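You operate a simulated robot arm through the tools that you are given. There is no shell and no other tool. Be economical: measure what you need, move in short steps, check, and stop when the job is done.

You run a simulated robot arm. Do the job below in one go: nothing can be reset, and whatever is moved stays where it is left.

JOB
Stack the pot labelled "paste" from the third shelf from the bottom of the blue rack on top of the pot that says "WAX". Then turn the white dial to 40. Then fetch the blue stopper and set it on the shelf of the padded table. Do these in the order given. Set down upright: blue stopper.
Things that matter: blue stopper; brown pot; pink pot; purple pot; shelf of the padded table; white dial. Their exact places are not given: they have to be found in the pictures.

Only the result counts: the job must be done as asked and must still hold three seconds after the hand-in. Knocking over, shifting, dropping, spilling or breaking anything else fails it. A push-on lid holds only when it is set on centred and level and pressed home; a screw cap is set on level and turned clockwise until tight.

ROBOT AND FRAMES
A 7-joint arm with a three-finger gripper on a trunk, on a base that drives. Base frame: it is fixed to the floor where the robot stands at the start and does not move with it; the origin is under the middle of the robot, x ahead of it, y to its left, z up; the surface under the hand at the start is at about z = 140. Lengths are in cm, angles in rad, forces in N, time in s.
With the tool pointing down near the work surface it reaches from about 10 to 72 cm from the robot's upright axis, wherever it stands. Its first joint turns from -2.897 to 2.897 rad. Places, roughly: blue stopper (7x7x8 cm) [-420, 260, 90]; shelf of the padded table [-430, 280, 40]; white dial [-160, 270, 90]. Payload 2.94 kg.
Tool frame: the origin (TCP) lies between the finger pads and is the grasp point; the fingertips stand 3 cm ahead of it; z points along the fingers, y is the line along which they close. The gripper opens to 13.2 cm. The gripper's body begins 10.7 cm behind the TCP.
Orientation is told as [roll, pitch, yaw] about the base's x, y, z axes, in that order, counted from this pose: with the fingers straight down and closing along the base's y, the tool's x points along the base's -x, its y along +y and its z along -z.

CONTROLS
- The arm moves only by the tool arm_command. Its argument "increments" is text: rows parted by semicolons, each of 7 numbers parted by spaces: the shift along the tool's x, y, z in cm, then the turn, a rotation vector about the tool's x, y, z in rad, then the finger opening in cm, from 0 to 13.2. In form: tx ty tz rx ry rz jaw; .... A call has 1 to 8 rows; each row is the pose to reach, as a shift and turn from the pose commanded when the call began, along the tool's axes at that moment. Rows are played at 5 a second. More than 5 cm and 0.15 rad between two rows, or a gripper value outside its range, and nothing of the call is played. A pose out of reach is approached as far as the arm can. The call stops where the force on the tool passes 40 N (or 10 N more than at its start, if that is more) or the arm is blocked; 0.2 s more then pass. The fingers move at their own pace and stop on an object; they squeeze with about 42 N. The grip force told is the motor's: it shows also when the fingers shut on nothing. Time passes only in rows, and 0.2 s behind the last, so rows that repeat a pose let the fingers close. It gives the time, the measured TCP pose, the force on the tool (base axes), the opening and the grip force at its end, in the units of the frame above (readings bear some noise), with the torque about the TCP (base axes, N m) and any sound that the robot's microphone picked up.
- Cameras (640 x 400 px; columns grow to the right, rows downward): "scene" is now at [5.16, 19.22, 177.56]; the picture's right is [-0.01, -1.00, 0.00], its down [-0.72, 0.01, -0.70] and it looks along [0.70, -0.01, -0.72] (base axes); focal length 270 px, centre (320, 200). "wrist" rides on the gripper at [7.2, 0.3, -14.4] in the tool frame; the picture's right is [-0.04, 1.00, 0.00], its down [-0.88, -0.04, -0.48] and it looks along [-0.48, -0.02, 0.88] (tool axes); focal length 256 px, centre (320, 200).
- capture(camera): a new picture of that camera. No time passes.
- slide_trunk(by): slides the trunk up (or, below 0, down) by that many cm; the arm and the scene camera ride with it, the base frame stays. It gives what a move gives, with no picture.
- steer(legs): drives the robot by 1 to 6 legs, each [ahead, left, turn to the left] in cm, cm and rad, along the robot's own axes; the way and the turn of a leg run together, so that a leg with both is an arc; at most 150 cm and 3.142 rad a leg. The arm and the cameras ride along, it lands a little off, and it stops where it bumps. It gives what a move gives.
- head_to(pan, tilt): turns the head with the scene camera to pan (to the left, within 2.496 rad either way) and tilt (down, from -0.506 to 1.204), counted from straight ahead of the robot. It gives what a move gives.
- pixel_to_xyz(camera, pixels): there is no depth. For up to 12 entries [column, row, z] of the newest picture of that camera ("zoom" is the newest enlarged one), the place [x, y] in the base frame at which the ray of that pixel passes the height z, good to about 0.3 cm. No time passes.
- close_up(camera, box): a new picture of the part [left, top, right, bottom] of that camera's present view, enlarged. No time passes.
- close_job(): hands the job in; it is judged then, once.

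Keep the steps short. Do not move on a guess: measure, check each grasp and each placing, and mend mistakes. In all there are 110 turns and 90 pictures (those below and enlarged ones count). Leave the gripper open and the arm clear of the work at the hand-in unless told otherwise, and finish with a single line.

The tools are called after "Emit:" as a command line: name --argument value ..., lists and objects as JSON in quotes. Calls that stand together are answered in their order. arm_command: Moves the arm, as the interface text tells. Its arguments: {"type":"object","properties":{"increments":{"type":"string"}},"required":["increments"]} The other tools are called the same way: slide_trunk (by) slides the trunk up or down; steer (legs) drives the base; head_to (pan, tilt) turns the head that bears the scene camera; capture (camera) takes a picture; pixel_to_xyz (camera, pixels) gives the place at which the rays of pixels pass given heights; close_up (camera, box) takes an enlarged picture of a part of a camera's view; close_job () hands the job in.

At the start:

```text
clock: 0.0
position: [52.73, 1.9, 143.98]
tcp_rot: [0.0, 0.0, 0.0]
ft_force: [0.2, 0.0, -0.8]
moment: [-0.05, -0.02, -0.02]
grip_width: 13.21
gripper_force: 0.1
trunk travel left (down, up): [-27.5, 26.5]
robot x, y, heading: [0.11, -0.14, 0.005]
head pan, tilt: [-0.007, 0.798]
```

scene: 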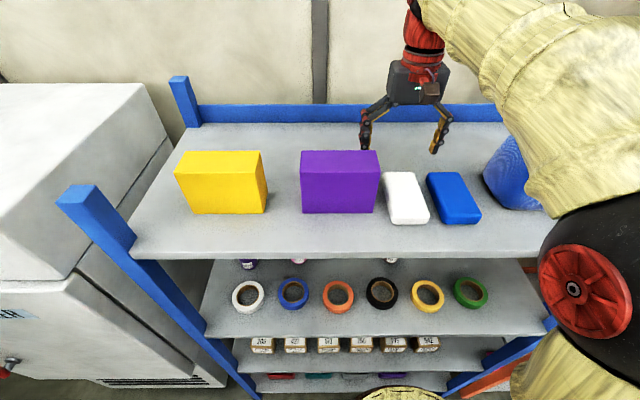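
wrist: 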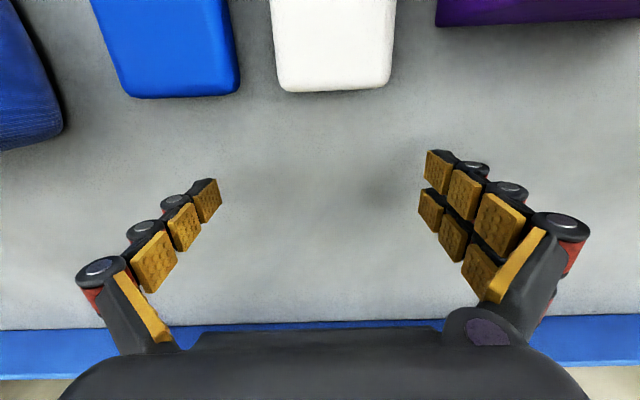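

The hand is low over the top shelf, with the boxes between it and the robot. I'll raise the trunk first, then look into the rack.

Emit:
slide_trunk --by 20

Emit:
close_up --camera "scene" --box '[180, 220, 560, 400]'

```text
clock: 2.2
position: [52.67, 1.87, 163.87]
tcp_rot: [0.001, 0.0, 0.0]
ft_force: [0.7, 0.3, 0.6]
moment: [-0.01, -0.01, 0.03]
grip_width: 13.18
gripper_force: 0.1
trunk travel left (down, up): [-47.5, 6.5]
robot x, y, heading: [-0.05, -0.14, -0.001]
head pan, tilt: [-0.007, 0.798]
```

```text
1.68 times, centred on (370, 310) of scene
```

zoom: 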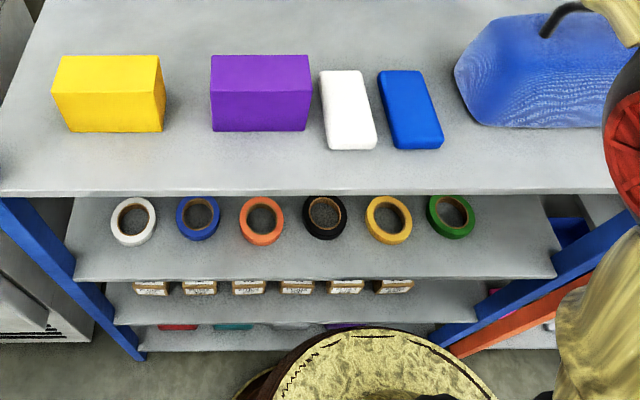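

Back off by 70 cm, then look around.

Emit:
steer --legs '[[-70, 0, 0]]'

Emit:
slide_trunk --by -47

Emit:
head_to --pan 0 --tilt 0.45

Emit:
capture --camera "scene"

```text
clock: 6.0
position: [-17.06, 1.72, 163.98]
tcp_rot: [0.0, 0.001, -0.004]
ft_force: [-1.3, 0.1, -0.3]
moment: [0.01, -0.01, 0.01]
grip_width: 13.19
gripper_force: 0.0
trunk travel left (down, up): [-47.5, 6.5]
robot x, y, heading: [-69.29, 0.16, -0.004]
head pan, tilt: [-0.007, 0.798]
```

```text
refused: -47 is not a number from -40 to 40
```

```text
clock: 6.8
position: [-17.01, 1.75, 163.98]
tcp_rot: [-0.001, 0.001, -0.006]
ft_force: [-0.4, -0.1, -0.4]
moment: [-0.01, 0.01, 0.0]
grip_width: 13.2
gripper_force: 0.1
trunk travel left (down, up): [-47.5, 6.5]
robot x, y, heading: [-69.52, 0.35, -0.004]
head pan, tilt: [0.0, 0.45]
```

```text
86 pictures are left
```

scene: 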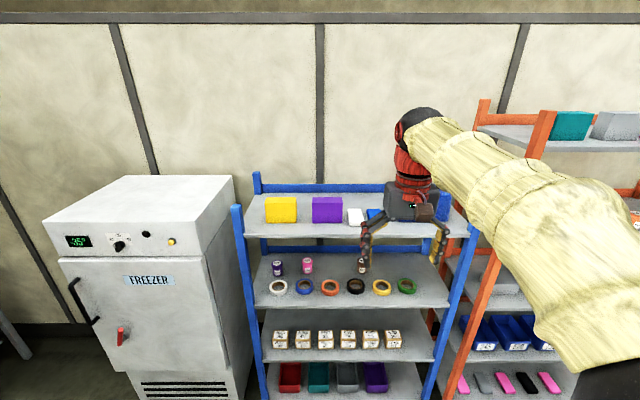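

The third shelf from the bottom holds the tapes in front and three pots behind them. I'll lower the trunk for a level view.

Emit:
slide_trunk --by -40

Emit:
head_to --pan 0 --tilt 0.3

Emit:
capture --camera "scene"

```text
clock: 10.7
position: [-16.91, 1.88, 123.9]
tcp_rot: [0.001, 0.0, -0.006]
ft_force: [-0.4, 0.0, -0.9]
moment: [0.02, -0.01, -0.01]
grip_width: 13.2
gripper_force: 0.1
trunk travel left (down, up): [-7.5, 46.5]
robot x, y, heading: [-69.62, 0.15, -0.007]
head pan, tilt: [0.0, 0.45]
```

```text
clock: 11.3
position: [-16.97, 1.8, 123.91]
tcp_rot: [-0.001, 0.0, -0.005]
ft_force: [0.5, -0.1, -0.3]
moment: [-0.03, 0.01, 0.03]
grip_width: 13.18
gripper_force: 0.1
trunk travel left (down, up): [-7.5, 46.5]
robot x, y, heading: [-69.74, 0.23, -0.002]
head pan, tilt: [0.0, 0.3]
```

```text
85 pictures are left
```

scene: 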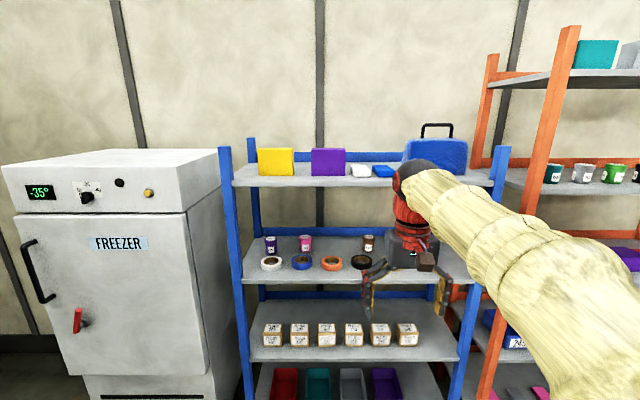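

Emit:
close_up --camera "scene" --box '[245, 225, 405, 285]'

Emit:
close_up --camera "scene" --box '[260, 230, 320, 265]'

Emit:
close_up --camera "scene" --box '[350, 228, 390, 258]'

```text
4.00 times, centred on (325, 255) of scene
```

zoom: 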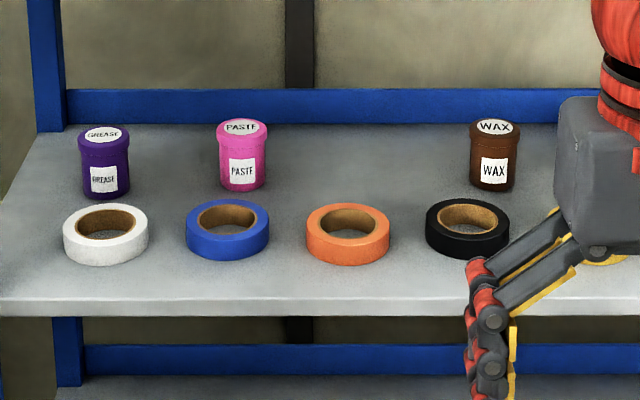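

```text
10.67 times, centred on (290, 248) of scene
```

zoom: 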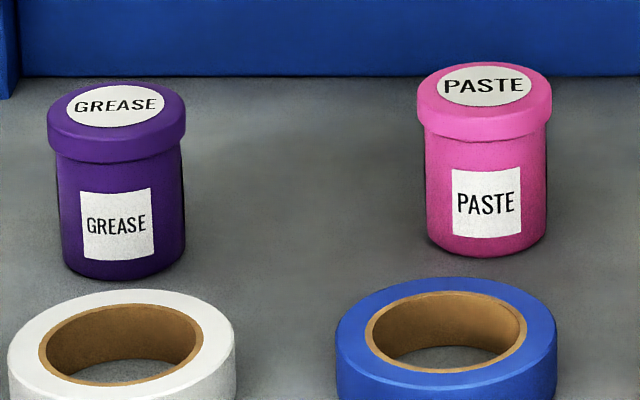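

```text
13.33 times, centred on (370, 243) of scene
```

zoom: 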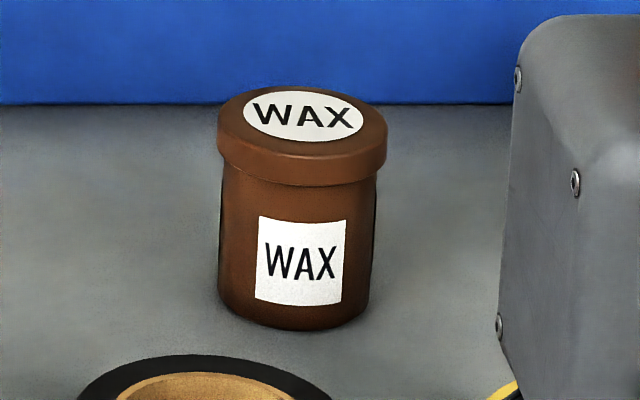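

Pink = PASTE, brown = WAX. Next I need the shelf height and pot positions, taken from the shelf front edges and the WAX close-up.

Emit:
pixel_to_xyz --camera "scene" --pixels '[[320, 186, 140], [320, 176, 140], [320, 279, 100], [320, 279, 105], [320, 279, 110], [240, 186, 140], [480, 184, 140], [302, 253, 105], [302, 253, 110], [370, 253, 105], [320, 359, 70], [320, 359, 80]]'

Emit:
pixel_to_xyz --camera "zoom" --pixels '[[290, 330, 100], [290, 330, 105], [290, 330, 110], [302, 150, 110], [302, 150, 115], [217, 120, 115], [387, 120, 115]]'

```text
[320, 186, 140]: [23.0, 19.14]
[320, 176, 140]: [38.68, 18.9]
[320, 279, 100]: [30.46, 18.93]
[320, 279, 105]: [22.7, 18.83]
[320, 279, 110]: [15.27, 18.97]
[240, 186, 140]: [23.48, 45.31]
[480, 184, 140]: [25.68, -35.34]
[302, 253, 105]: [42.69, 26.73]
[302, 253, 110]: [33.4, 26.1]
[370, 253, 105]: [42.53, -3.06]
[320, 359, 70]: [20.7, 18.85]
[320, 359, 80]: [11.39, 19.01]
```

```text
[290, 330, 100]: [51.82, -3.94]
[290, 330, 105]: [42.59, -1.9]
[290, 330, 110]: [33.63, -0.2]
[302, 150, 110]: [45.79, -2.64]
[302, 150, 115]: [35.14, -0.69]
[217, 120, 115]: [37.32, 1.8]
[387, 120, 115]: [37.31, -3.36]
```

Shelf 3 is at z≈105 with its front edge at x≈22. I'll reach in with the tool level and its camera side up, so the camera clears the shelf. First I turn the tool about its own axis here in free space.

Emit:
arm_command --increments "0 0 0 0 0 -0.15 13.2;0 0 0 0 0 -0.3 13.2;0 0 0 0 0 -0.45 13.2;0 0 0 0 0 -0.6 13.2;0 0 0 0 0 -0.75 13.2;0 0 0 0 0 -0.9 13.2;0 0 0 0 0 -1.05 13.2;0 0 0 0 0 -1.2 13.2"

Emit:
arm_command --increments "0 0 0 0 0 -0.15 13.2;0 0 0 0 0 -0.3 13.2;0 0 0 0 0 -0.45 13.2;0 0 0 0 0 -0.6 13.2;0 0 0 0 0 -0.75 13.2;0 0 0 0 0 -0.9 13.2;0 0 0 0 0 -1.05 13.2;0 0 0 0 0 -1.2 13.2"

Emit:
arm_command --increments "0 0 0 0 0 -0.15 13.2;0 0 0 0 0 -0.3 13.2;0 0 0 0 0 -0.45 13.2;0 0 0 0 0 -0.6 13.2;0 0 0 0 0 -0.74 13.2"

```text
clock: 13.2
position: [-16.9, 1.62, 124.05]
tcp_rot: [0.0, 0.002, 1.197]
ft_force: [0.8, 0.2, -0.3]
moment: [-0.04, 0.01, 0.0]
grip_width: 13.2
gripper_force: 0.1
trunk travel left (down, up): [-7.5, 46.5]
robot x, y, heading: [-69.75, 0.18, -0.007]
head pan, tilt: [0.0, 0.3]
```

```text
clock: 14.9
position: [-16.97, 1.76, 123.98]
tcp_rot: [0.0, 0.0, 2.395]
ft_force: [-0.5, -0.7, 0.3]
moment: [0.0, -0.01, 0.0]
grip_width: 13.23
gripper_force: 0.1
trunk travel left (down, up): [-7.5, 46.5]
robot x, y, heading: [-69.88, 0.32, -0.007]
head pan, tilt: [0.0, 0.3]
```

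```text
clock: 16.1
position: [-17.14, 5.08, 123.83]
tcp_rot: [0.011, 0.002, 3.117]
ft_force: [-0.4, 0.8, 0.6]
moment: [-0.03, -0.06, 0.01]
grip_width: 13.17
gripper_force: 0.1
out of reach, approached as far as the arm can: row 5
trunk travel left (down, up): [-7.5, 46.5]
robot x, y, heading: [-69.5, 0.12, -0.003]
head pan, tilt: [0.0, 0.3]
```

The joint limit is just reached. Shifting the hand left gives slack, then I tip the fingers forward (turn about tool y).

Emit:
arm_command --increments "0 -4 0 0 0 0 13.2;0 -8 0 0 0 0 13.2;0 -12 0 0 0 0 13.2;0 -16 0 0 0 0 13.2;0 -19 0 0 0 0 13.2"

Emit:
arm_command --increments "0 0 0 0 0.15 0 13.2;0 0 0 0 0.3 0 13.2;0 0 0 0 0.45 0 13.2;0 0 0 0 0.6 0 13.2;0 0 0 0 0.75 0 13.2;0 0 0 0 0.9 0 13.2;0 0 0 0 1.05 0 13.2;0 0 0 0 1.2 0 13.2"

```text
clock: 17.4
position: [-17.08, 24.1, 123.98]
tcp_rot: [0.0, 0.001, 3.136]
ft_force: [0.3, 0.2, -0.3]
moment: [0.0, -0.03, 0.03]
grip_width: 13.19
gripper_force: 0.1
trunk travel left (down, up): [-7.5, 46.5]
robot x, y, heading: [-69.25, -0.19, -0.007]
head pan, tilt: [0.0, 0.3]
```

```text
clock: 19.1
position: [-17.15, 24.21, 123.84]
tcp_rot: [0.001, 1.199, 3.134]
ft_force: [0.4, 1.0, 0.0]
moment: [0.0, 0.03, -0.01]
grip_width: 13.21
gripper_force: 0.1
trunk travel left (down, up): [-7.5, 46.5]
robot x, y, heading: [-69.73, 0.04, -0.013]
head pan, tilt: [0.0, 0.3]
```

Good: 1.2 rad reached. I'll tip a bit further, then look.

Emit:
arm_command --increments "0 0 0 0 0.12 0 13.2;0 0 0 0 0.22 0 13.2"

Emit:
capture --camera "scene"

Emit:
capture --camera "wrist"

```text
clock: 19.8
position: [-17.12, 24.18, 123.87]
tcp_rot: [-0.005, 1.423, 3.134]
ft_force: [-0.3, -0.8, 0.3]
moment: [0.0, -0.02, -0.01]
grip_width: 13.22
gripper_force: 0.1
trunk travel left (down, up): [-7.5, 46.5]
robot x, y, heading: [-69.5, 0.64, -0.004]
head pan, tilt: [0.0, 0.3]
```

```text
81 pictures are left
```

scene: 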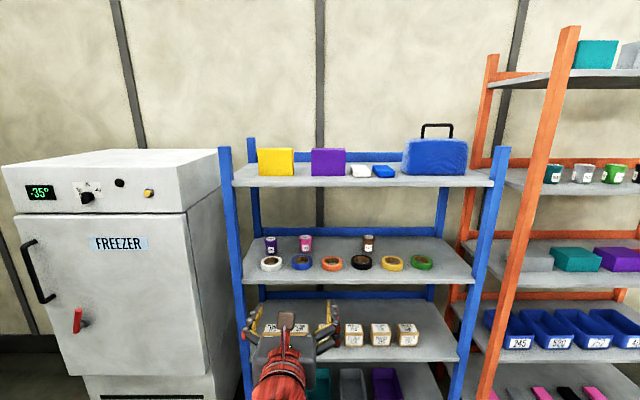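

```text
80 pictures are left
```

wrist: 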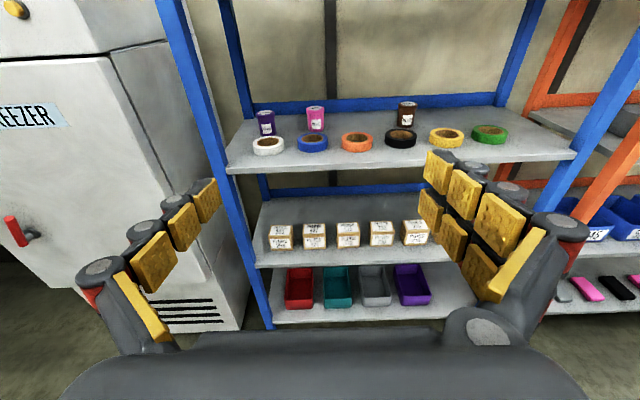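

Close-ups from both cameras to triangulate pots.

Emit:
close_up --camera "scene" --box '[255, 225, 415, 325]'

Emit:
pixel_to_xyz --camera "zoom" --pixels '[[320, 215, 105], [320, 238, 105]]'

Emit:
close_up --camera "wrist" --box '[240, 90, 440, 215]'

```text
4.00 times, centred on (335, 275) of scene
```

zoom: 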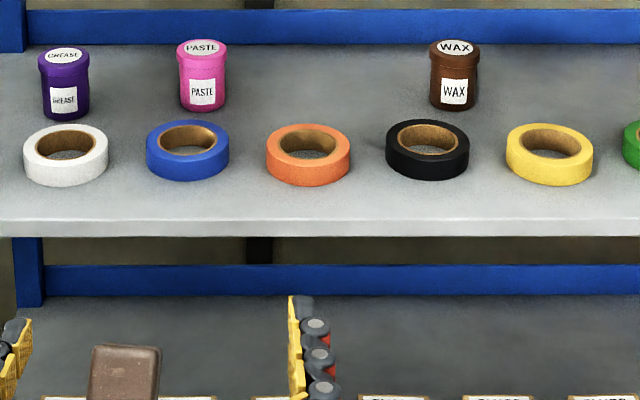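

```text
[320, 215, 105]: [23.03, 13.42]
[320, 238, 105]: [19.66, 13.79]
```

```text
3.20 times, centred on (340, 152) of wrist
```

zoom: 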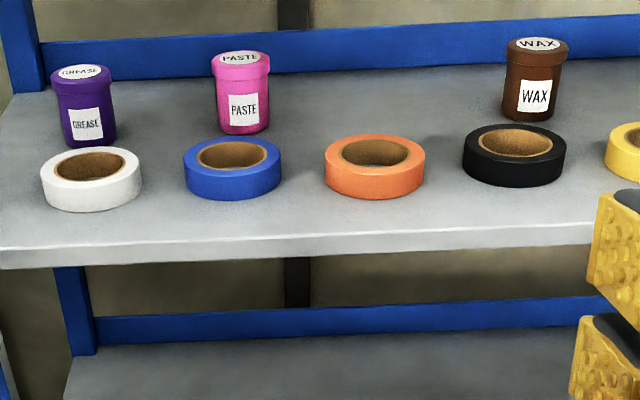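

Emit:
pixel_to_xyz --camera "scene" --pixels '[[306, 252.75, 104], [306, 252.75, 106], [305.25, 236.5, 112], [305.25, 236.5, 116], [368.25, 252.5, 104], [368.25, 252.5, 106], [368.75, 236.5, 112], [368.75, 236.5, 116], [320, 278.7, 104], [320, 278.7, 106], [330, 187.5, 140], [330, 186, 140]]'

Emit:
pixel_to_xyz --camera "zoom" --pixels '[[244, 133, 104], [244, 133, 106], [240, 57, 112], [240, 57, 116], [527, 121, 104], [527, 121, 106], [537, 44, 112], [537, 44, 116], [300, 236, 104], [300, 236, 106], [180, 169, 106], [284, 169, 106]]'

```text
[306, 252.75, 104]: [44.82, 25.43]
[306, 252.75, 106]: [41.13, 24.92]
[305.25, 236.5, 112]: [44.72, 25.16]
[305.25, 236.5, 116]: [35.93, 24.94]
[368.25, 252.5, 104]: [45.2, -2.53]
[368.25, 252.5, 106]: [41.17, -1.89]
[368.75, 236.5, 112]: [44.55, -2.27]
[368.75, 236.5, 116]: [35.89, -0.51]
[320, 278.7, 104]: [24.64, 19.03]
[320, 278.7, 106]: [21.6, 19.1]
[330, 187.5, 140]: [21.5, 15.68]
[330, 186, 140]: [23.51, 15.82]
```

```text
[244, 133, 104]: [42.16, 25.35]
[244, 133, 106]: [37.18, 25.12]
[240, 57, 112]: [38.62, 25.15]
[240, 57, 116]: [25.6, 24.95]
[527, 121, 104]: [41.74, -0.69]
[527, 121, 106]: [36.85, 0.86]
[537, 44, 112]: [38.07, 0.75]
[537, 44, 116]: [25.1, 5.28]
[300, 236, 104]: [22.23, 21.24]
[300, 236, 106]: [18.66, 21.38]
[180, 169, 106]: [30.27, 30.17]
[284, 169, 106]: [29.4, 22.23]
```

The consistent solution is spacing 40: shelf 3 at z≈100, front edge x≈30, pots near x≈55. I'll set the fingers about 20° below level and drive nearer for a better measurement.

Emit:
arm_command --increments "0 0 0 0 -0.1 0 13.2;0 0 0 0 -0.2 0 13.2"

Emit:
steer --legs '[[38, 0, 0]]'

Emit:
slide_trunk --by -5

Emit:
capture --camera "wrist"

Emit:
capture --camera "scene"

```text
clock: 20.4
position: [-17.15, 24.02, 123.94]
tcp_rot: [0.002, 1.219, 3.133]
ft_force: [-0.1, -0.5, 0.3]
moment: [0.0, 0.0, 0.01]
grip_width: 13.19
gripper_force: 0.1
trunk travel left (down, up): [-7.5, 46.5]
robot x, y, heading: [-69.61, 0.24, -0.007]
head pan, tilt: [0.0, 0.3]
```

```text
clock: 22.7
position: [20.32, 23.96, 123.91]
tcp_rot: [0.0, 1.221, 3.135]
ft_force: [-0.8, -0.4, 0.2]
moment: [0.0, 0.01, 0.01]
grip_width: 13.19
gripper_force: 0.1
trunk travel left (down, up): [-7.5, 46.5]
robot x, y, heading: [-32.39, 0.1, -0.009]
head pan, tilt: [0.0, 0.3]
```

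```text
clock: 23.6
position: [20.26, 23.86, 118.9]
tcp_rot: [0.0, 1.22, 3.134]
ft_force: [0.6, -1.6, -0.4]
moment: [-0.03, 0.0, 0.01]
grip_width: 13.22
gripper_force: 0.0
trunk travel left (down, up): [-2.5, 51.5]
robot x, y, heading: [-32.2, -0.27, -0.006]
head pan, tilt: [0.0, 0.3]
```

```text
77 pictures are left
```

wrist: 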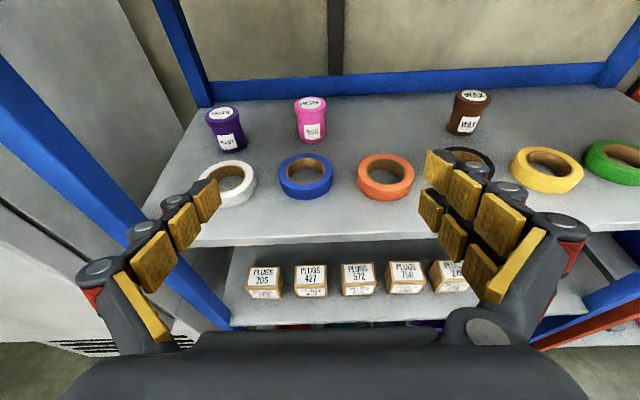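

```text
76 pictures are left
```

scene: 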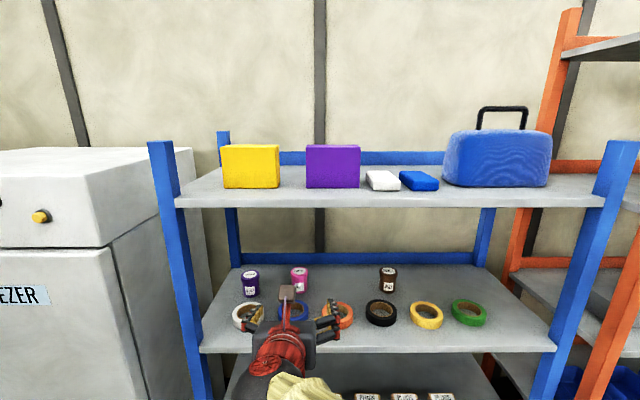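

Emit:
pixel_to_xyz --camera "wrist" --pixels '[[314, 142, 98], [314, 142, 100], [314, 142, 102], [311, 103, 106], [311, 103, 108], [465, 133, 100], [471, 97, 107], [350, 238, 98], [350, 238, 100], [305, 158, 103], [304, 201, 100]]'

Emit:
pixel_to_xyz --camera "scene" --pixels '[[300, 292.5, 98], [300, 292.5, 100], [300, 292.5, 102], [299, 271, 106], [299, 271, 108], [388, 292, 100], [388, 270, 107], [400, 346, 98], [400, 346, 100], [400, 201, 140], [400, 205, 140]]'

```text
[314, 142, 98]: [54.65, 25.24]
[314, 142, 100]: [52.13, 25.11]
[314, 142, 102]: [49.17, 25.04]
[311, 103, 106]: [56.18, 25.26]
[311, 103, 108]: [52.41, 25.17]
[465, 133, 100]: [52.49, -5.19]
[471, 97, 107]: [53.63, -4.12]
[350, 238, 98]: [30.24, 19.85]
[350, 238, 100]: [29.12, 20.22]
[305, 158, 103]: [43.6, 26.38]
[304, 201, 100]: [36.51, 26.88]
```

```text
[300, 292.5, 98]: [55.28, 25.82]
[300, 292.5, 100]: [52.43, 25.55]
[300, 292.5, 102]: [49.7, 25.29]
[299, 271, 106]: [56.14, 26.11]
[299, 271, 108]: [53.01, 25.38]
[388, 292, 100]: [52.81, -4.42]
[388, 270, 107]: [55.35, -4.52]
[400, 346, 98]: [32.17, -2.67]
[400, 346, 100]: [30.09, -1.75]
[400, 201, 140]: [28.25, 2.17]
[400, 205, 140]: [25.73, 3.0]
```

Consistent: shelf z=100, pink pot centre ≈(54.8, 25.4), ≈7 tall; brown ≈(55.2, -4.7). Drive in 21 cm, above everything.

Emit:
steer --legs '[[21, 0, 0]]'

Emit:
capture --camera "wrist"

```text
clock: 25.3
position: [41.41, 23.83, 119.04]
tcp_rot: [0.003, 1.221, 3.136]
ft_force: [-0.5, -0.4, 0.2]
moment: [0.0, -0.01, 0.0]
grip_width: 13.2
gripper_force: 0.0
trunk travel left (down, up): [-2.5, 51.5]
robot x, y, heading: [-10.99, -0.07, -0.002]
head pan, tilt: [0.0, 0.3]
```

```text
75 pictures are left
```

wrist: 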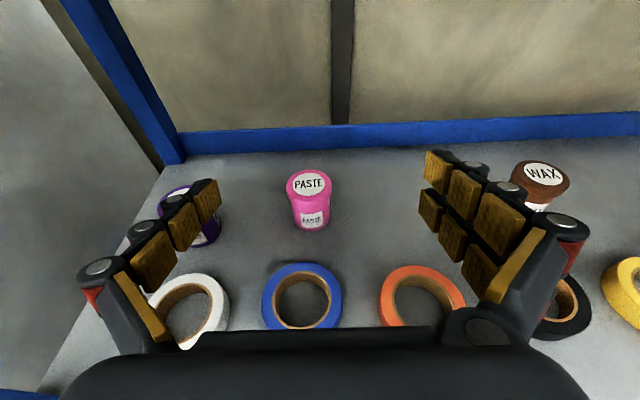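

Emit:
pixel_to_xyz --camera "wrist" --pixels '[[311, 228, 100], [309, 184, 107], [286, 184, 107], [331, 184, 107], [309, 170, 107], [309, 198, 107], [542, 173, 107], [175, 195, 107], [301, 265, 103]]'

```text
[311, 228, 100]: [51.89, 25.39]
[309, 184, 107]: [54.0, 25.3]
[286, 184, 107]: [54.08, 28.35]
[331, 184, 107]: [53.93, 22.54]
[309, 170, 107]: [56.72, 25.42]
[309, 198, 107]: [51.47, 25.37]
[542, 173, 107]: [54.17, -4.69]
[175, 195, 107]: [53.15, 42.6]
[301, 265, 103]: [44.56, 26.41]
```

Lid ≈5.6 wide, centre (54.2, 25.4). Lower the trunk fully, then bring the hand down in front of the pot behind the tapes.

Emit:
slide_trunk --by -2.4

Emit:
arm_command --increments "-0.85 -1.55 3.51 0 0 0 13.2;-3.74 -1.55 7.22 0 0 0 13.2;-7.5 -1.55 8.6 0 0 0 13.2;-10.6 -1.55 9.74 0 0 0 13.2"

Emit:
capture --camera "wrist"

Emit:
capture --camera "scene"

```text
clock: 26.0
position: [41.44, 23.68, 116.63]
tcp_rot: [0.0, 1.22, 3.136]
ft_force: [-0.1, -0.6, 0.1]
moment: [-0.01, 0.0, 0.0]
grip_width: 13.2
gripper_force: 0.0
trunk travel left (down, up): [-0.1, 53.9]
robot x, y, heading: [-10.97, -0.17, -0.01]
head pan, tilt: [0.0, 0.3]
```

```text
clock: 27.0
position: [46.82, 25.33, 103.23]
tcp_rot: [0.0, 1.22, 3.135]
ft_force: [0.2, -0.8, -0.1]
moment: [0.0, 0.02, -0.01]
grip_width: 13.18
gripper_force: 0.0
trunk travel left (down, up): [-0.1, 53.9]
robot x, y, heading: [-11.29, -0.02, -0.004]
head pan, tilt: [0.0, 0.3]
```

```text
74 pictures are left
```

wrist: 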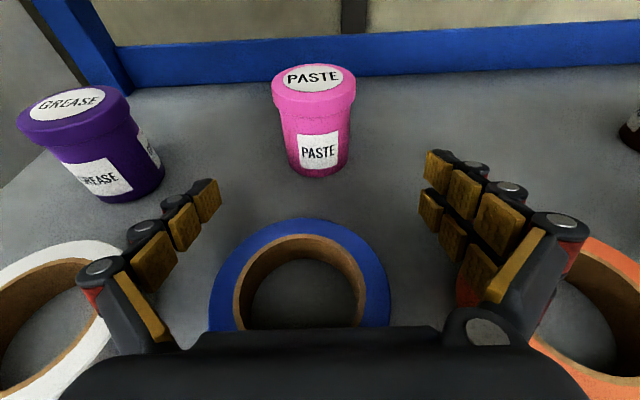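

```text
73 pictures are left
```

scene: 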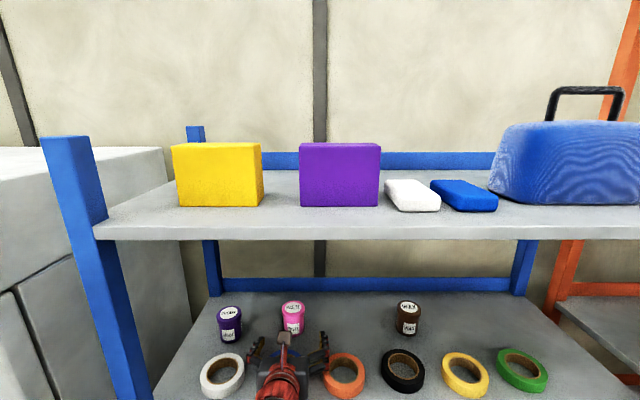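

Emit:
pixel_to_xyz --camera "wrist" --pixels '[[320, 178, 100], [314, 77, 107], [272, 80, 107], [355, 80, 107], [313, 113, 105], [352, 165, 100.5], [290, 165, 100.5]]'

```text
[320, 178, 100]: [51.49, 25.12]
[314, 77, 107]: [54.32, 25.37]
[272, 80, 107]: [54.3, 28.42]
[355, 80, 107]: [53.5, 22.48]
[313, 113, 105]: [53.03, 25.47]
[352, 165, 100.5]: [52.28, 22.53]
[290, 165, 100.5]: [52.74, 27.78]
```

Everything clear. Forward 7.4 cm level, then close on the pot body.

Emit:
arm_command --increments "1.27 0 3.47 0 0 0 13.2;2.55 0 6.95 0 0 0 13.2;2.55 0 6.95 0 0 0 5;2.55 0 6.95 0 0 0 5;2.55 0 6.95 0 0 0 5;2.55 0 6.95 0 0 0 5;2.55 0 6.95 0 0 0 5;2.55 0 6.95 0 0 0 5"

Emit:
capture --camera "wrist"

```text
clock: 28.8
position: [54.46, 25.23, 103.19]
tcp_rot: [-0.001, 1.219, 3.134]
ft_force: [-0.2, -0.2, 0.2]
moment: [0.07, 0.0, -0.02]
grip_width: 5.22
gripper_force: 17.5
trunk travel left (down, up): [-0.1, 53.9]
robot x, y, heading: [-11.0, -0.19, -0.006]
head pan, tilt: [0.0, 0.3]
```

```text
72 pictures are left
```

wrist: 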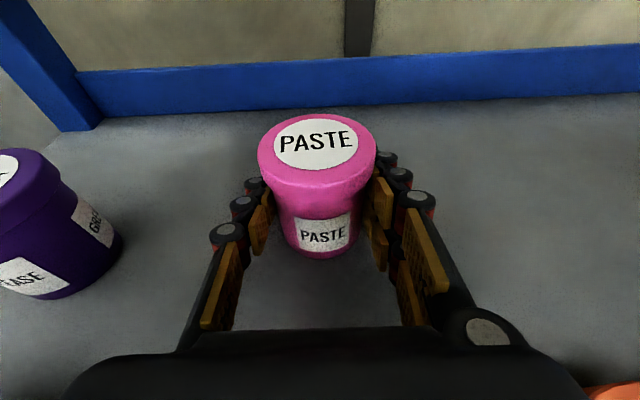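

Held at 5.22. Squeeze firmly and lift 12 cm straight up.

Emit:
arm_command --increments "0 0 0 0 0 0 3;0 0 0 0 0 0 3;2.82 0 -1.03 0 0 0 3;5.63 0 -2.06 0 0 0 3;8.45 0 -3.1 0 0 0 3;11.27 0 -4.13 0 0 0 3"

Emit:
capture --camera "wrist"

```text
clock: 30.2
position: [54.27, 24.94, 115.25]
tcp_rot: [0.001, 1.22, 3.137]
ft_force: [-0.6, 0.4, -1.6]
moment: [-0.04, -0.06, 0.02]
grip_width: 5.2
gripper_force: 41.8
trunk travel left (down, up): [-0.1, 53.9]
robot x, y, heading: [-10.95, -0.2, -0.0]
head pan, tilt: [0.0, 0.3]
```

```text
71 pictures are left
```

wrist: 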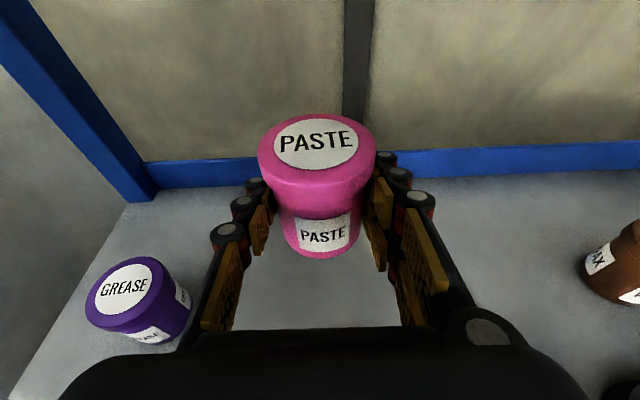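

Lifted and level. Strafe right 29.8 cm to bring it over the WAX pot.

Emit:
steer --legs '[[0, -29.8, 0]]'

Emit:
capture --camera "wrist"

Emit:
capture --camera "scene"

```text
clock: 32.2
position: [54.13, -4.96, 115.15]
tcp_rot: [0.0, 1.221, 3.132]
ft_force: [-1.0, 0.2, -1.3]
moment: [-0.07, -0.02, -0.01]
grip_width: 5.16
gripper_force: 42.4
trunk travel left (down, up): [-0.1, 53.9]
robot x, y, heading: [-11.36, -30.01, -0.009]
head pan, tilt: [0.0, 0.3]
```

```text
70 pictures are left
```

wrist: 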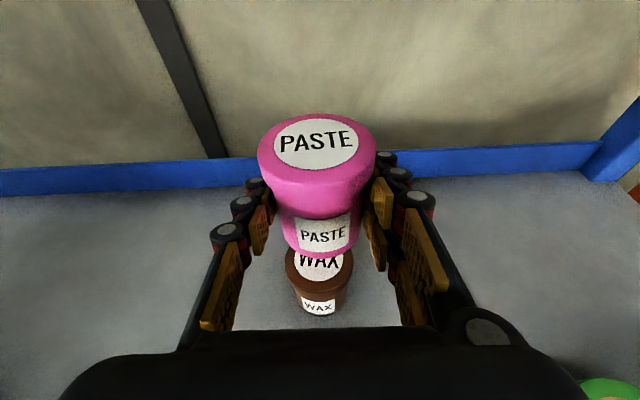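

```text
69 pictures are left
```

scene: 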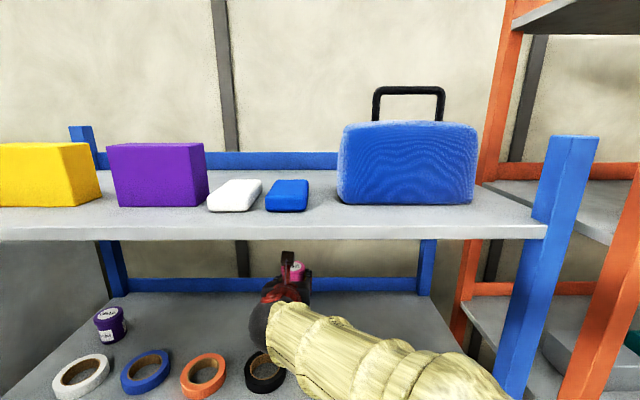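

Emit:
close_up --camera "wrist" --box '[240, 100, 400, 330]'

```text
1.74 times, centred on (320, 215) of wrist
```

zoom: 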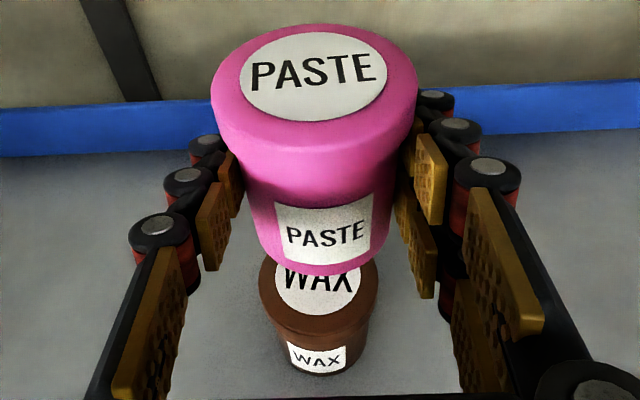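

Emit:
pixel_to_xyz --camera "zoom" --pixels '[[258, 285, 107], [378, 285, 107], [317, 318, 107], [318, 377, 100], [212, 75, 119], [417, 75, 119], [314, 122, 119], [314, 24, 119], [320, 276, 112], [262, 252, 112.3], [382, 252, 112.3]]'

```text
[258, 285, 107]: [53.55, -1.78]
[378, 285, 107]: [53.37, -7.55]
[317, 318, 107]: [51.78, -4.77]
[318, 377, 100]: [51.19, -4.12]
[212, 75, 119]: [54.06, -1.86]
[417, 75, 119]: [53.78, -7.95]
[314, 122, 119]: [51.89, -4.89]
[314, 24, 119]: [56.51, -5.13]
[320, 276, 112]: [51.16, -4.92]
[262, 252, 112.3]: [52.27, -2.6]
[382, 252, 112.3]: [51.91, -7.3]
```

Pots align in x; shift 0.25 cm left, lower by 4 cm, then check the gap.

Emit:
arm_command --increments "0 -0.25 0 0 0 0 3;-1.88 -0.25 0.69 0 0 0 3;-3.76 -0.25 1.38 0 0 0 3"

Emit:
close_up --camera "wrist" --box '[240, 100, 400, 330]'

Emit:
close_up --camera "scene" --box '[240, 240, 340, 320]'

```text
clock: 33.0
position: [54.23, -4.79, 111.23]
tcp_rot: [0.003, 1.22, 3.131]
ft_force: [-0.8, -0.2, -0.8]
moment: [0.0, -0.01, 0.0]
grip_width: 5.16
gripper_force: 42.0
trunk travel left (down, up): [-0.1, 53.9]
robot x, y, heading: [-11.38, -30.13, -0.009]
head pan, tilt: [0.0, 0.3]
```

```text
1.74 times, centred on (320, 215) of wrist
```

zoom: 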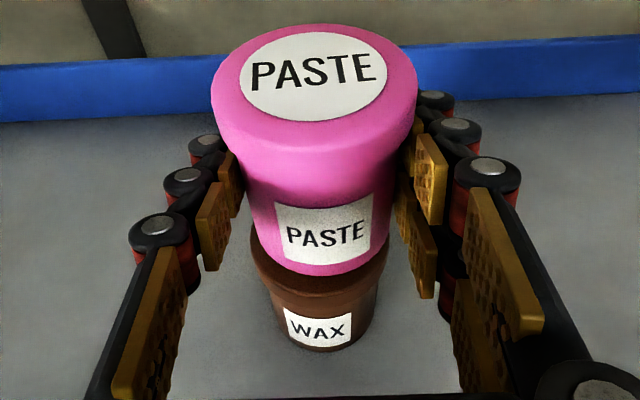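

```text
5.00 times, centred on (290, 280) of scene
```

zoom: 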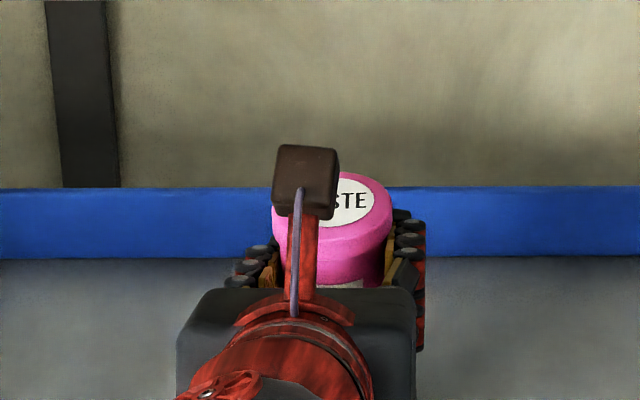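

Centred sideways. Lower gently in small steps until contact.

Emit:
arm_command --increments "-0.28 0 0.1 0 0 0 3;-0.47 0 0.17 0 0 0 3;-0.66 0 0.24 0 0 0 3;-0.75 0 0.275 0 0 0 3"

Emit:
close_up --camera "wrist" --box '[240, 100, 400, 330]'

```text
clock: 34.0
position: [54.07, -4.78, 110.46]
tcp_rot: [0.002, 1.22, 3.131]
ft_force: [0.6, -0.1, -2.3]
moment: [-0.04, 0.0, 0.01]
grip_width: 5.21
gripper_force: 42.0
trunk travel left (down, up): [-0.1, 53.9]
robot x, y, heading: [-11.41, -29.89, -0.011]
head pan, tilt: [0.0, 0.3]
```

```text
1.74 times, centred on (320, 215) of wrist
```

zoom: 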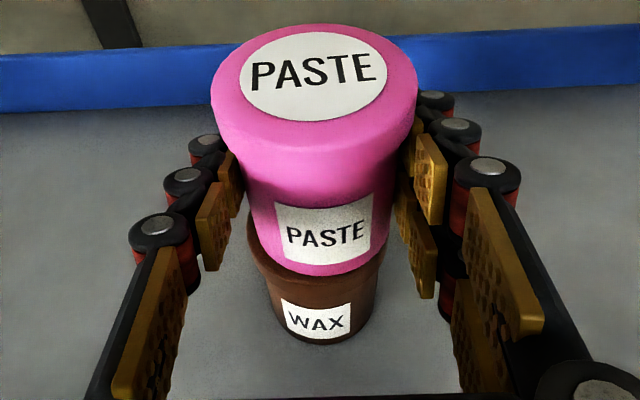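

Emit:
arm_command --increments "-0.09 0 0.035 0 0 0 3;-0.19 0 0.07 0 0 0 3;-0.28 0 0.1 0 0 0 3"

```text
clock: 34.8
position: [54.13, -4.89, 110.27]
tcp_rot: [-0.003, 1.22, 3.127]
ft_force: [0.1, 0.4, 5.3]
moment: [0.19, 0.04, -0.02]
grip_width: 5.15
gripper_force: 41.9
trunk travel left (down, up): [-0.1, 53.9]
robot x, y, heading: [-11.43, -29.99, -0.011]
head pan, tilt: [0.0, 0.3]
```

Contact felt (+5 N). Open the fingers in place and check.

Emit:
arm_command --increments "0 0 0 0 0 0 5.6;0 0 0 0 0 0 6.5;0 0 0 0 0 0 8;0 0 0 0 0 0 10;0 0 0 0 0 0 12;0 0 0 0 0 0 12"

Emit:
capture --camera "wrist"

```text
clock: 36.2
position: [54.05, -4.77, 110.08]
tcp_rot: [0.002, 1.219, 3.131]
ft_force: [0.8, 0.4, 0.8]
moment: [-0.01, 0.06, 0.01]
grip_width: 11.99
gripper_force: 0.1
trunk travel left (down, up): [-0.1, 53.9]
robot x, y, heading: [-11.46, -29.74, -0.01]
head pan, tilt: [0.0, 0.3]
```

```text
64 pictures are left
```

wrist: 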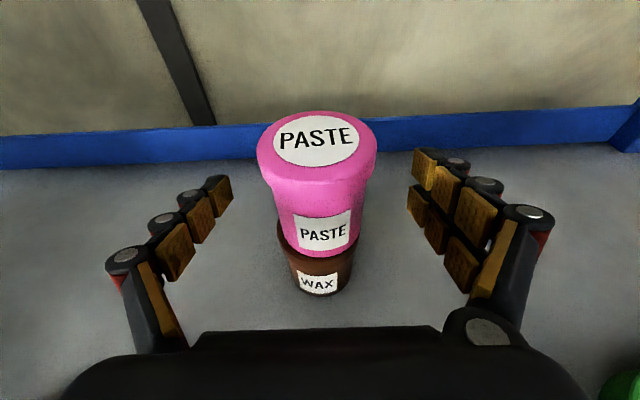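

Stacked. Withdraw along the fingers, check, then drive back.

Emit:
arm_command --increments "0 0 -3 0 0 0 12;0 0 -6 0 0 0 12;0 0 -9 0 0 0 12"

Emit:
capture --camera "wrist"

Emit:
steer --legs '[[-75, 0, 0]]'

Emit:
head_to --pan 0.6 --tilt 0.35

Emit:
capture --camera "scene"

```text
clock: 37.0
position: [45.86, -4.66, 113.12]
tcp_rot: [0.002, 1.219, 3.131]
ft_force: [-0.3, -0.2, -0.3]
moment: [-0.01, -0.01, 0.02]
grip_width: 12.02
gripper_force: 0.4
trunk travel left (down, up): [-0.1, 53.9]
robot x, y, heading: [-11.41, -30.05, -0.01]
head pan, tilt: [0.0, 0.3]
```

```text
63 pictures are left
```

wrist: 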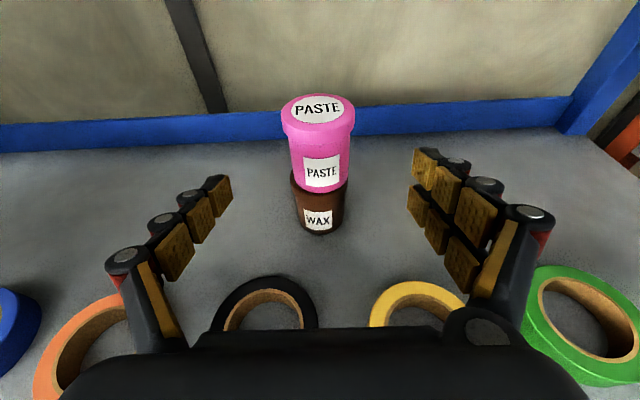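

```text
clock: 41.1
position: [-28.2, -4.44, 113.23]
tcp_rot: [0.002, 1.219, 3.109]
ft_force: [-0.3, -1.0, 0.1]
moment: [0.0, -0.03, -0.03]
grip_width: 12.01
gripper_force: 0.0
trunk travel left (down, up): [-0.1, 53.9]
robot x, y, heading: [-85.99, -28.36, -0.032]
head pan, tilt: [0.0, 0.3]
```

```text
clock: 42.1
position: [-28.18, -4.38, 113.17]
tcp_rot: [0.0, 1.22, 3.108]
ft_force: [0.0, 0.8, -1.0]
moment: [-0.05, -0.01, -0.04]
grip_width: 12.01
gripper_force: 0.1
trunk travel left (down, up): [-0.1, 53.9]
robot x, y, heading: [-85.97, -28.34, -0.029]
head pan, tilt: [0.6, 0.351]
```

```text
62 pictures are left
```

scene: 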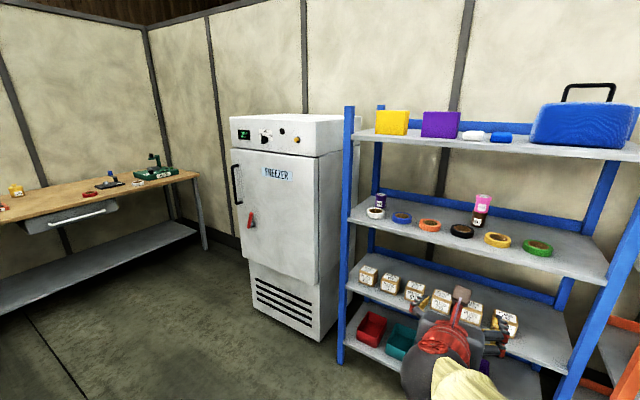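

The stack stands. Look left for the dial (≈[-160,270,90]) and stopper (≈[-420,260,90]).

Emit:
head_to --pan 1.5 --tilt 0.25

Emit:
capture --camera "scene"

Emit:
head_to --pan 2.4 --tilt 0.25

Emit:
capture --camera "scene"

```text
clock: 43.3
position: [-28.11, -4.48, 113.08]
tcp_rot: [0.002, 1.221, 3.108]
ft_force: [-0.6, -0.3, -0.1]
moment: [-0.02, -0.01, -0.01]
grip_width: 12.0
gripper_force: 0.0
trunk travel left (down, up): [-0.1, 53.9]
robot x, y, heading: [-85.71, -28.36, -0.029]
head pan, tilt: [1.499, 0.25]
```

```text
61 pictures are left
```

scene: 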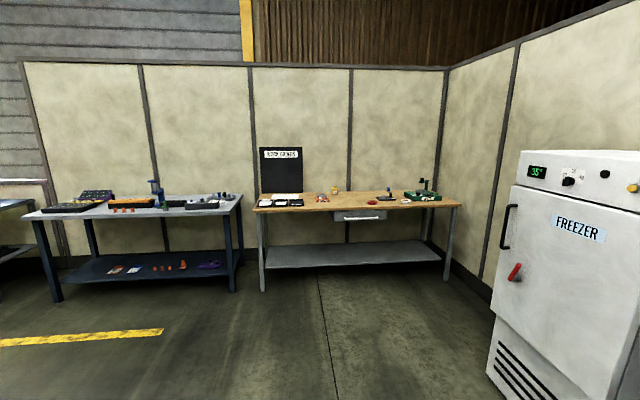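

```text
clock: 44.5
position: [-28.17, -4.48, 113.19]
tcp_rot: [0.002, 1.22, 3.108]
ft_force: [-0.1, 0.2, 1.2]
moment: [0.01, -0.01, 0.01]
grip_width: 12.0
gripper_force: 0.0
trunk travel left (down, up): [-0.1, 53.9]
robot x, y, heading: [-86.01, -28.45, -0.032]
head pan, tilt: [2.4, 0.25]
```

```text
60 pictures are left
```

scene: 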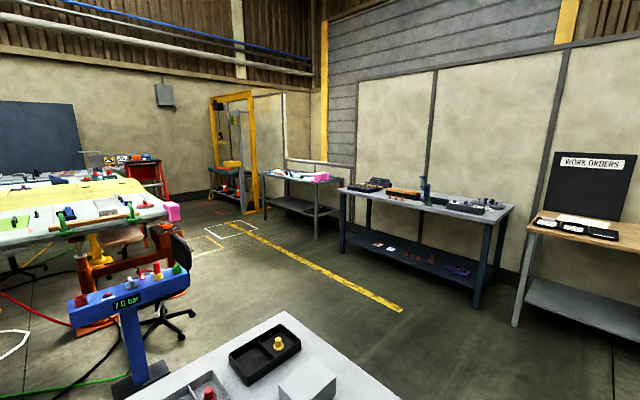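

Emit:
close_up --camera "scene" --box '[250, 150, 530, 320]'

Emit:
pixel_to_xyz --camera "scene" --pixels '[[514, 207, 88], [472, 217, 88], [340, 188, 88], [330, 176, 88], [262, 178, 88], [528, 222, 88], [570, 225, 90]]'

```text
2.29 times, centred on (390, 235) of scene
```

zoom: 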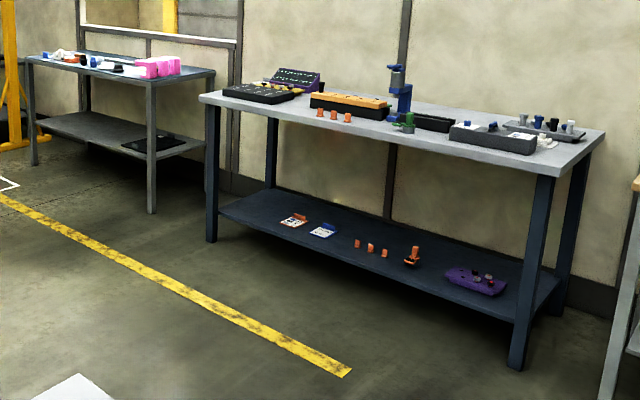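

```text
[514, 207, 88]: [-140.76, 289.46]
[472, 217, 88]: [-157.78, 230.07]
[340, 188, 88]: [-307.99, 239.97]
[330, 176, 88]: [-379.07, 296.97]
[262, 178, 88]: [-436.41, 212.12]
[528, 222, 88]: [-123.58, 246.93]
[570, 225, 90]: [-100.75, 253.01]
```

Emit:
pixel_to_xyz --camera "scene" --pixels '[[285, 312, 90], [398, 398, 90], [285, 312, 75], [398, 398, 75], [120, 395, 90], [110, 398, 0], [405, 310, 0], [160, 215, 88]]'

Emit:
head_to --pan 2.49 --tilt 0.8

Emit:
capture --camera "scene"

```text
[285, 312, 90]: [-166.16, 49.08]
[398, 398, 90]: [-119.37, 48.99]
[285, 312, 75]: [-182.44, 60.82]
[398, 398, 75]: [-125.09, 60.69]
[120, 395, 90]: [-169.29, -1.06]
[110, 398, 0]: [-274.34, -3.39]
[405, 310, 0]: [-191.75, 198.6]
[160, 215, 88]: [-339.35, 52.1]
```

```text
clock: 45.4
position: [-28.05, -4.44, 113.16]
tcp_rot: [0.002, 1.22, 3.109]
ft_force: [-0.6, 0.3, -0.2]
moment: [0.01, -0.03, 0.02]
grip_width: 12.0
gripper_force: 0.0
trunk travel left (down, up): [-0.1, 53.9]
robot x, y, heading: [-85.62, -28.31, -0.032]
head pan, tilt: [2.491, 0.799]
```

```text
58 pictures are left
```

scene: 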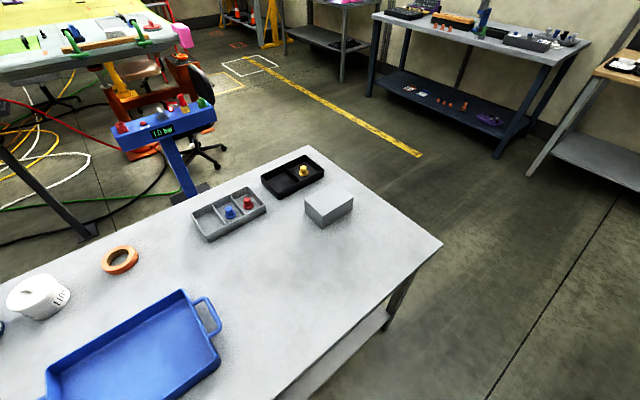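

Emit:
pixel_to_xyz --camera "scene" --pixels '[[442, 243, 90], [442, 243, 80], [309, 146, 90], [275, 400, 90], [275, 400, 80], [500, 157, 0], [525, 178, 0]]'

```text
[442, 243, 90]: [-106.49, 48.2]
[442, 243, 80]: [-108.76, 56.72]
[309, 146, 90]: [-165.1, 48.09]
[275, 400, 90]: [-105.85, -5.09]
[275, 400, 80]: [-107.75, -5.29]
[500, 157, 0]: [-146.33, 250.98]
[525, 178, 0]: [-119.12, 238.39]
```

The intermediate table occupies x<-106, y<50. I'll drive around it: ahead, turn left, ahead, strafe left, stopping well in front of the bench.

Emit:
steer --legs '[[30, 0, 0], [0, 0, 1.6], [150, 0, 0], [0, 85, 0]]'

Emit:
head_to --pan 0 --tilt 0.35

Emit:
capture --camera "scene"

```text
clock: 62.5
position: [-165.73, 176.39, 113.21]
tcp_rot: [-0.001, 1.22, -1.594]
ft_force: [0.0, -0.2, -0.3]
moment: [0.0, -0.03, 0.03]
grip_width: 12.0
gripper_force: 0.1
trunk travel left (down, up): [-0.1, 53.9]
robot x, y, heading: [-140.9, 119.0, 1.549]
head pan, tilt: [2.491, 0.799]
```

```text
clock: 64.8
position: [-165.68, 176.36, 113.16]
tcp_rot: [-0.001, 1.221, -1.592]
ft_force: [0.8, 0.3, -0.5]
moment: [0.01, 0.0, 0.0]
grip_width: 11.99
gripper_force: 0.0
trunk travel left (down, up): [-0.1, 53.9]
robot x, y, heading: [-141.35, 118.84, 1.549]
head pan, tilt: [0.0, 0.351]
```

```text
57 pictures are left
```

scene: 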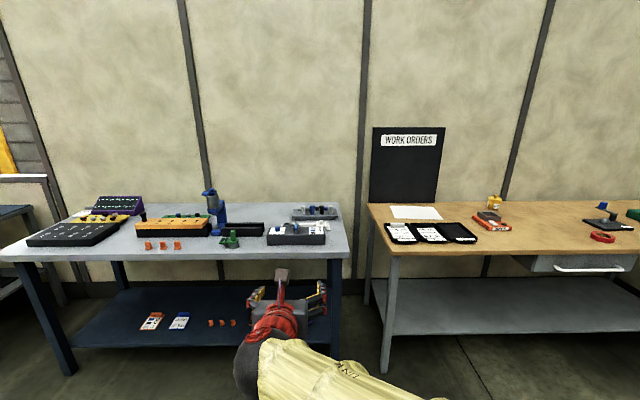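

Emit:
close_up --camera "scene" --box '[210, 190, 350, 275]'

```text
4.57 times, centred on (280, 232) of scene
```

zoom: 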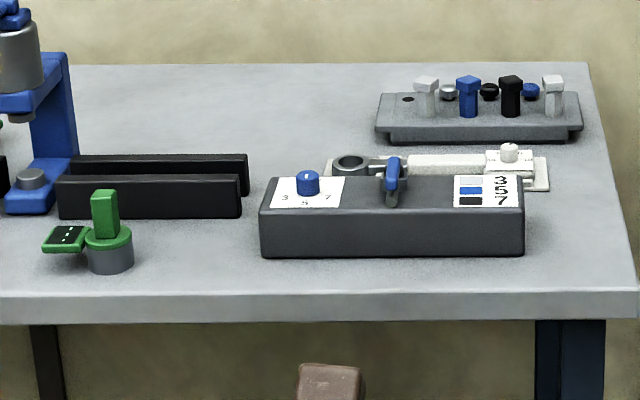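

A white device with a white knob lies behind the grey box (zoom 508,155). Raise the trunk for a better view.

Emit:
slide_trunk --by 40

Emit:
steer --legs '[[35, 0, 0]]'

Emit:
head_to --pan 0 --tilt 0.7

Emit:
capture --camera "scene"

Emit:
capture --camera "wrist"

```text
clock: 68.6
position: [-165.69, 176.24, 153.26]
tcp_rot: [0.002, 1.22, -1.592]
ft_force: [0.3, 0.2, 0.0]
moment: [0.01, 0.01, 0.02]
grip_width: 12.01
gripper_force: 0.0
trunk travel left (down, up): [-40.1, 13.9]
robot x, y, heading: [-141.31, 119.44, 1.553]
head pan, tilt: [0.0, 0.351]
```

```text
clock: 70.8
position: [-164.68, 211.78, 153.14]
tcp_rot: [0.002, 1.218, -1.594]
ft_force: [0.1, 0.1, -1.0]
moment: [0.0, 0.01, 0.01]
grip_width: 12.01
gripper_force: 0.0
trunk travel left (down, up): [-40.1, 13.9]
robot x, y, heading: [-140.24, 154.04, 1.551]
head pan, tilt: [0.0, 0.351]
```

```text
clock: 71.7
position: [-164.73, 211.61, 153.22]
tcp_rot: [0.003, 1.218, -1.595]
ft_force: [0.1, 0.1, 0.4]
moment: [-0.01, -0.01, 0.0]
grip_width: 12.01
gripper_force: 0.1
trunk travel left (down, up): [-40.1, 13.9]
robot x, y, heading: [-140.34, 154.32, 1.545]
head pan, tilt: [0.0, 0.7]
```

```text
55 pictures are left
```

scene: 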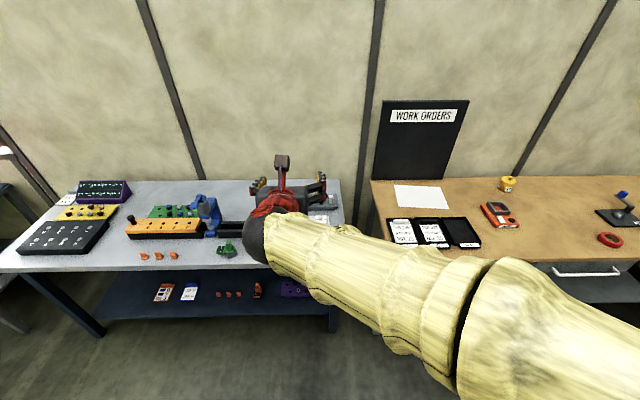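

```text
54 pictures are left
```

wrist: 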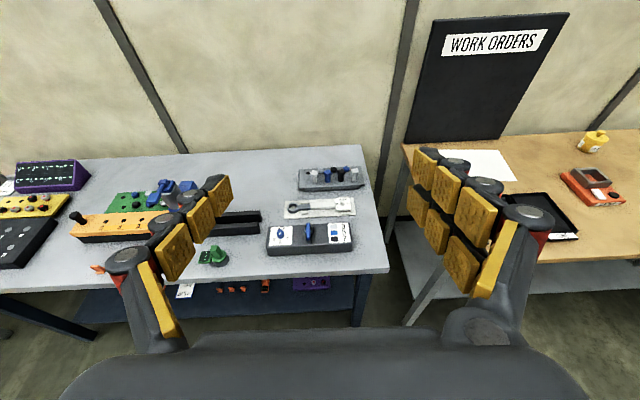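

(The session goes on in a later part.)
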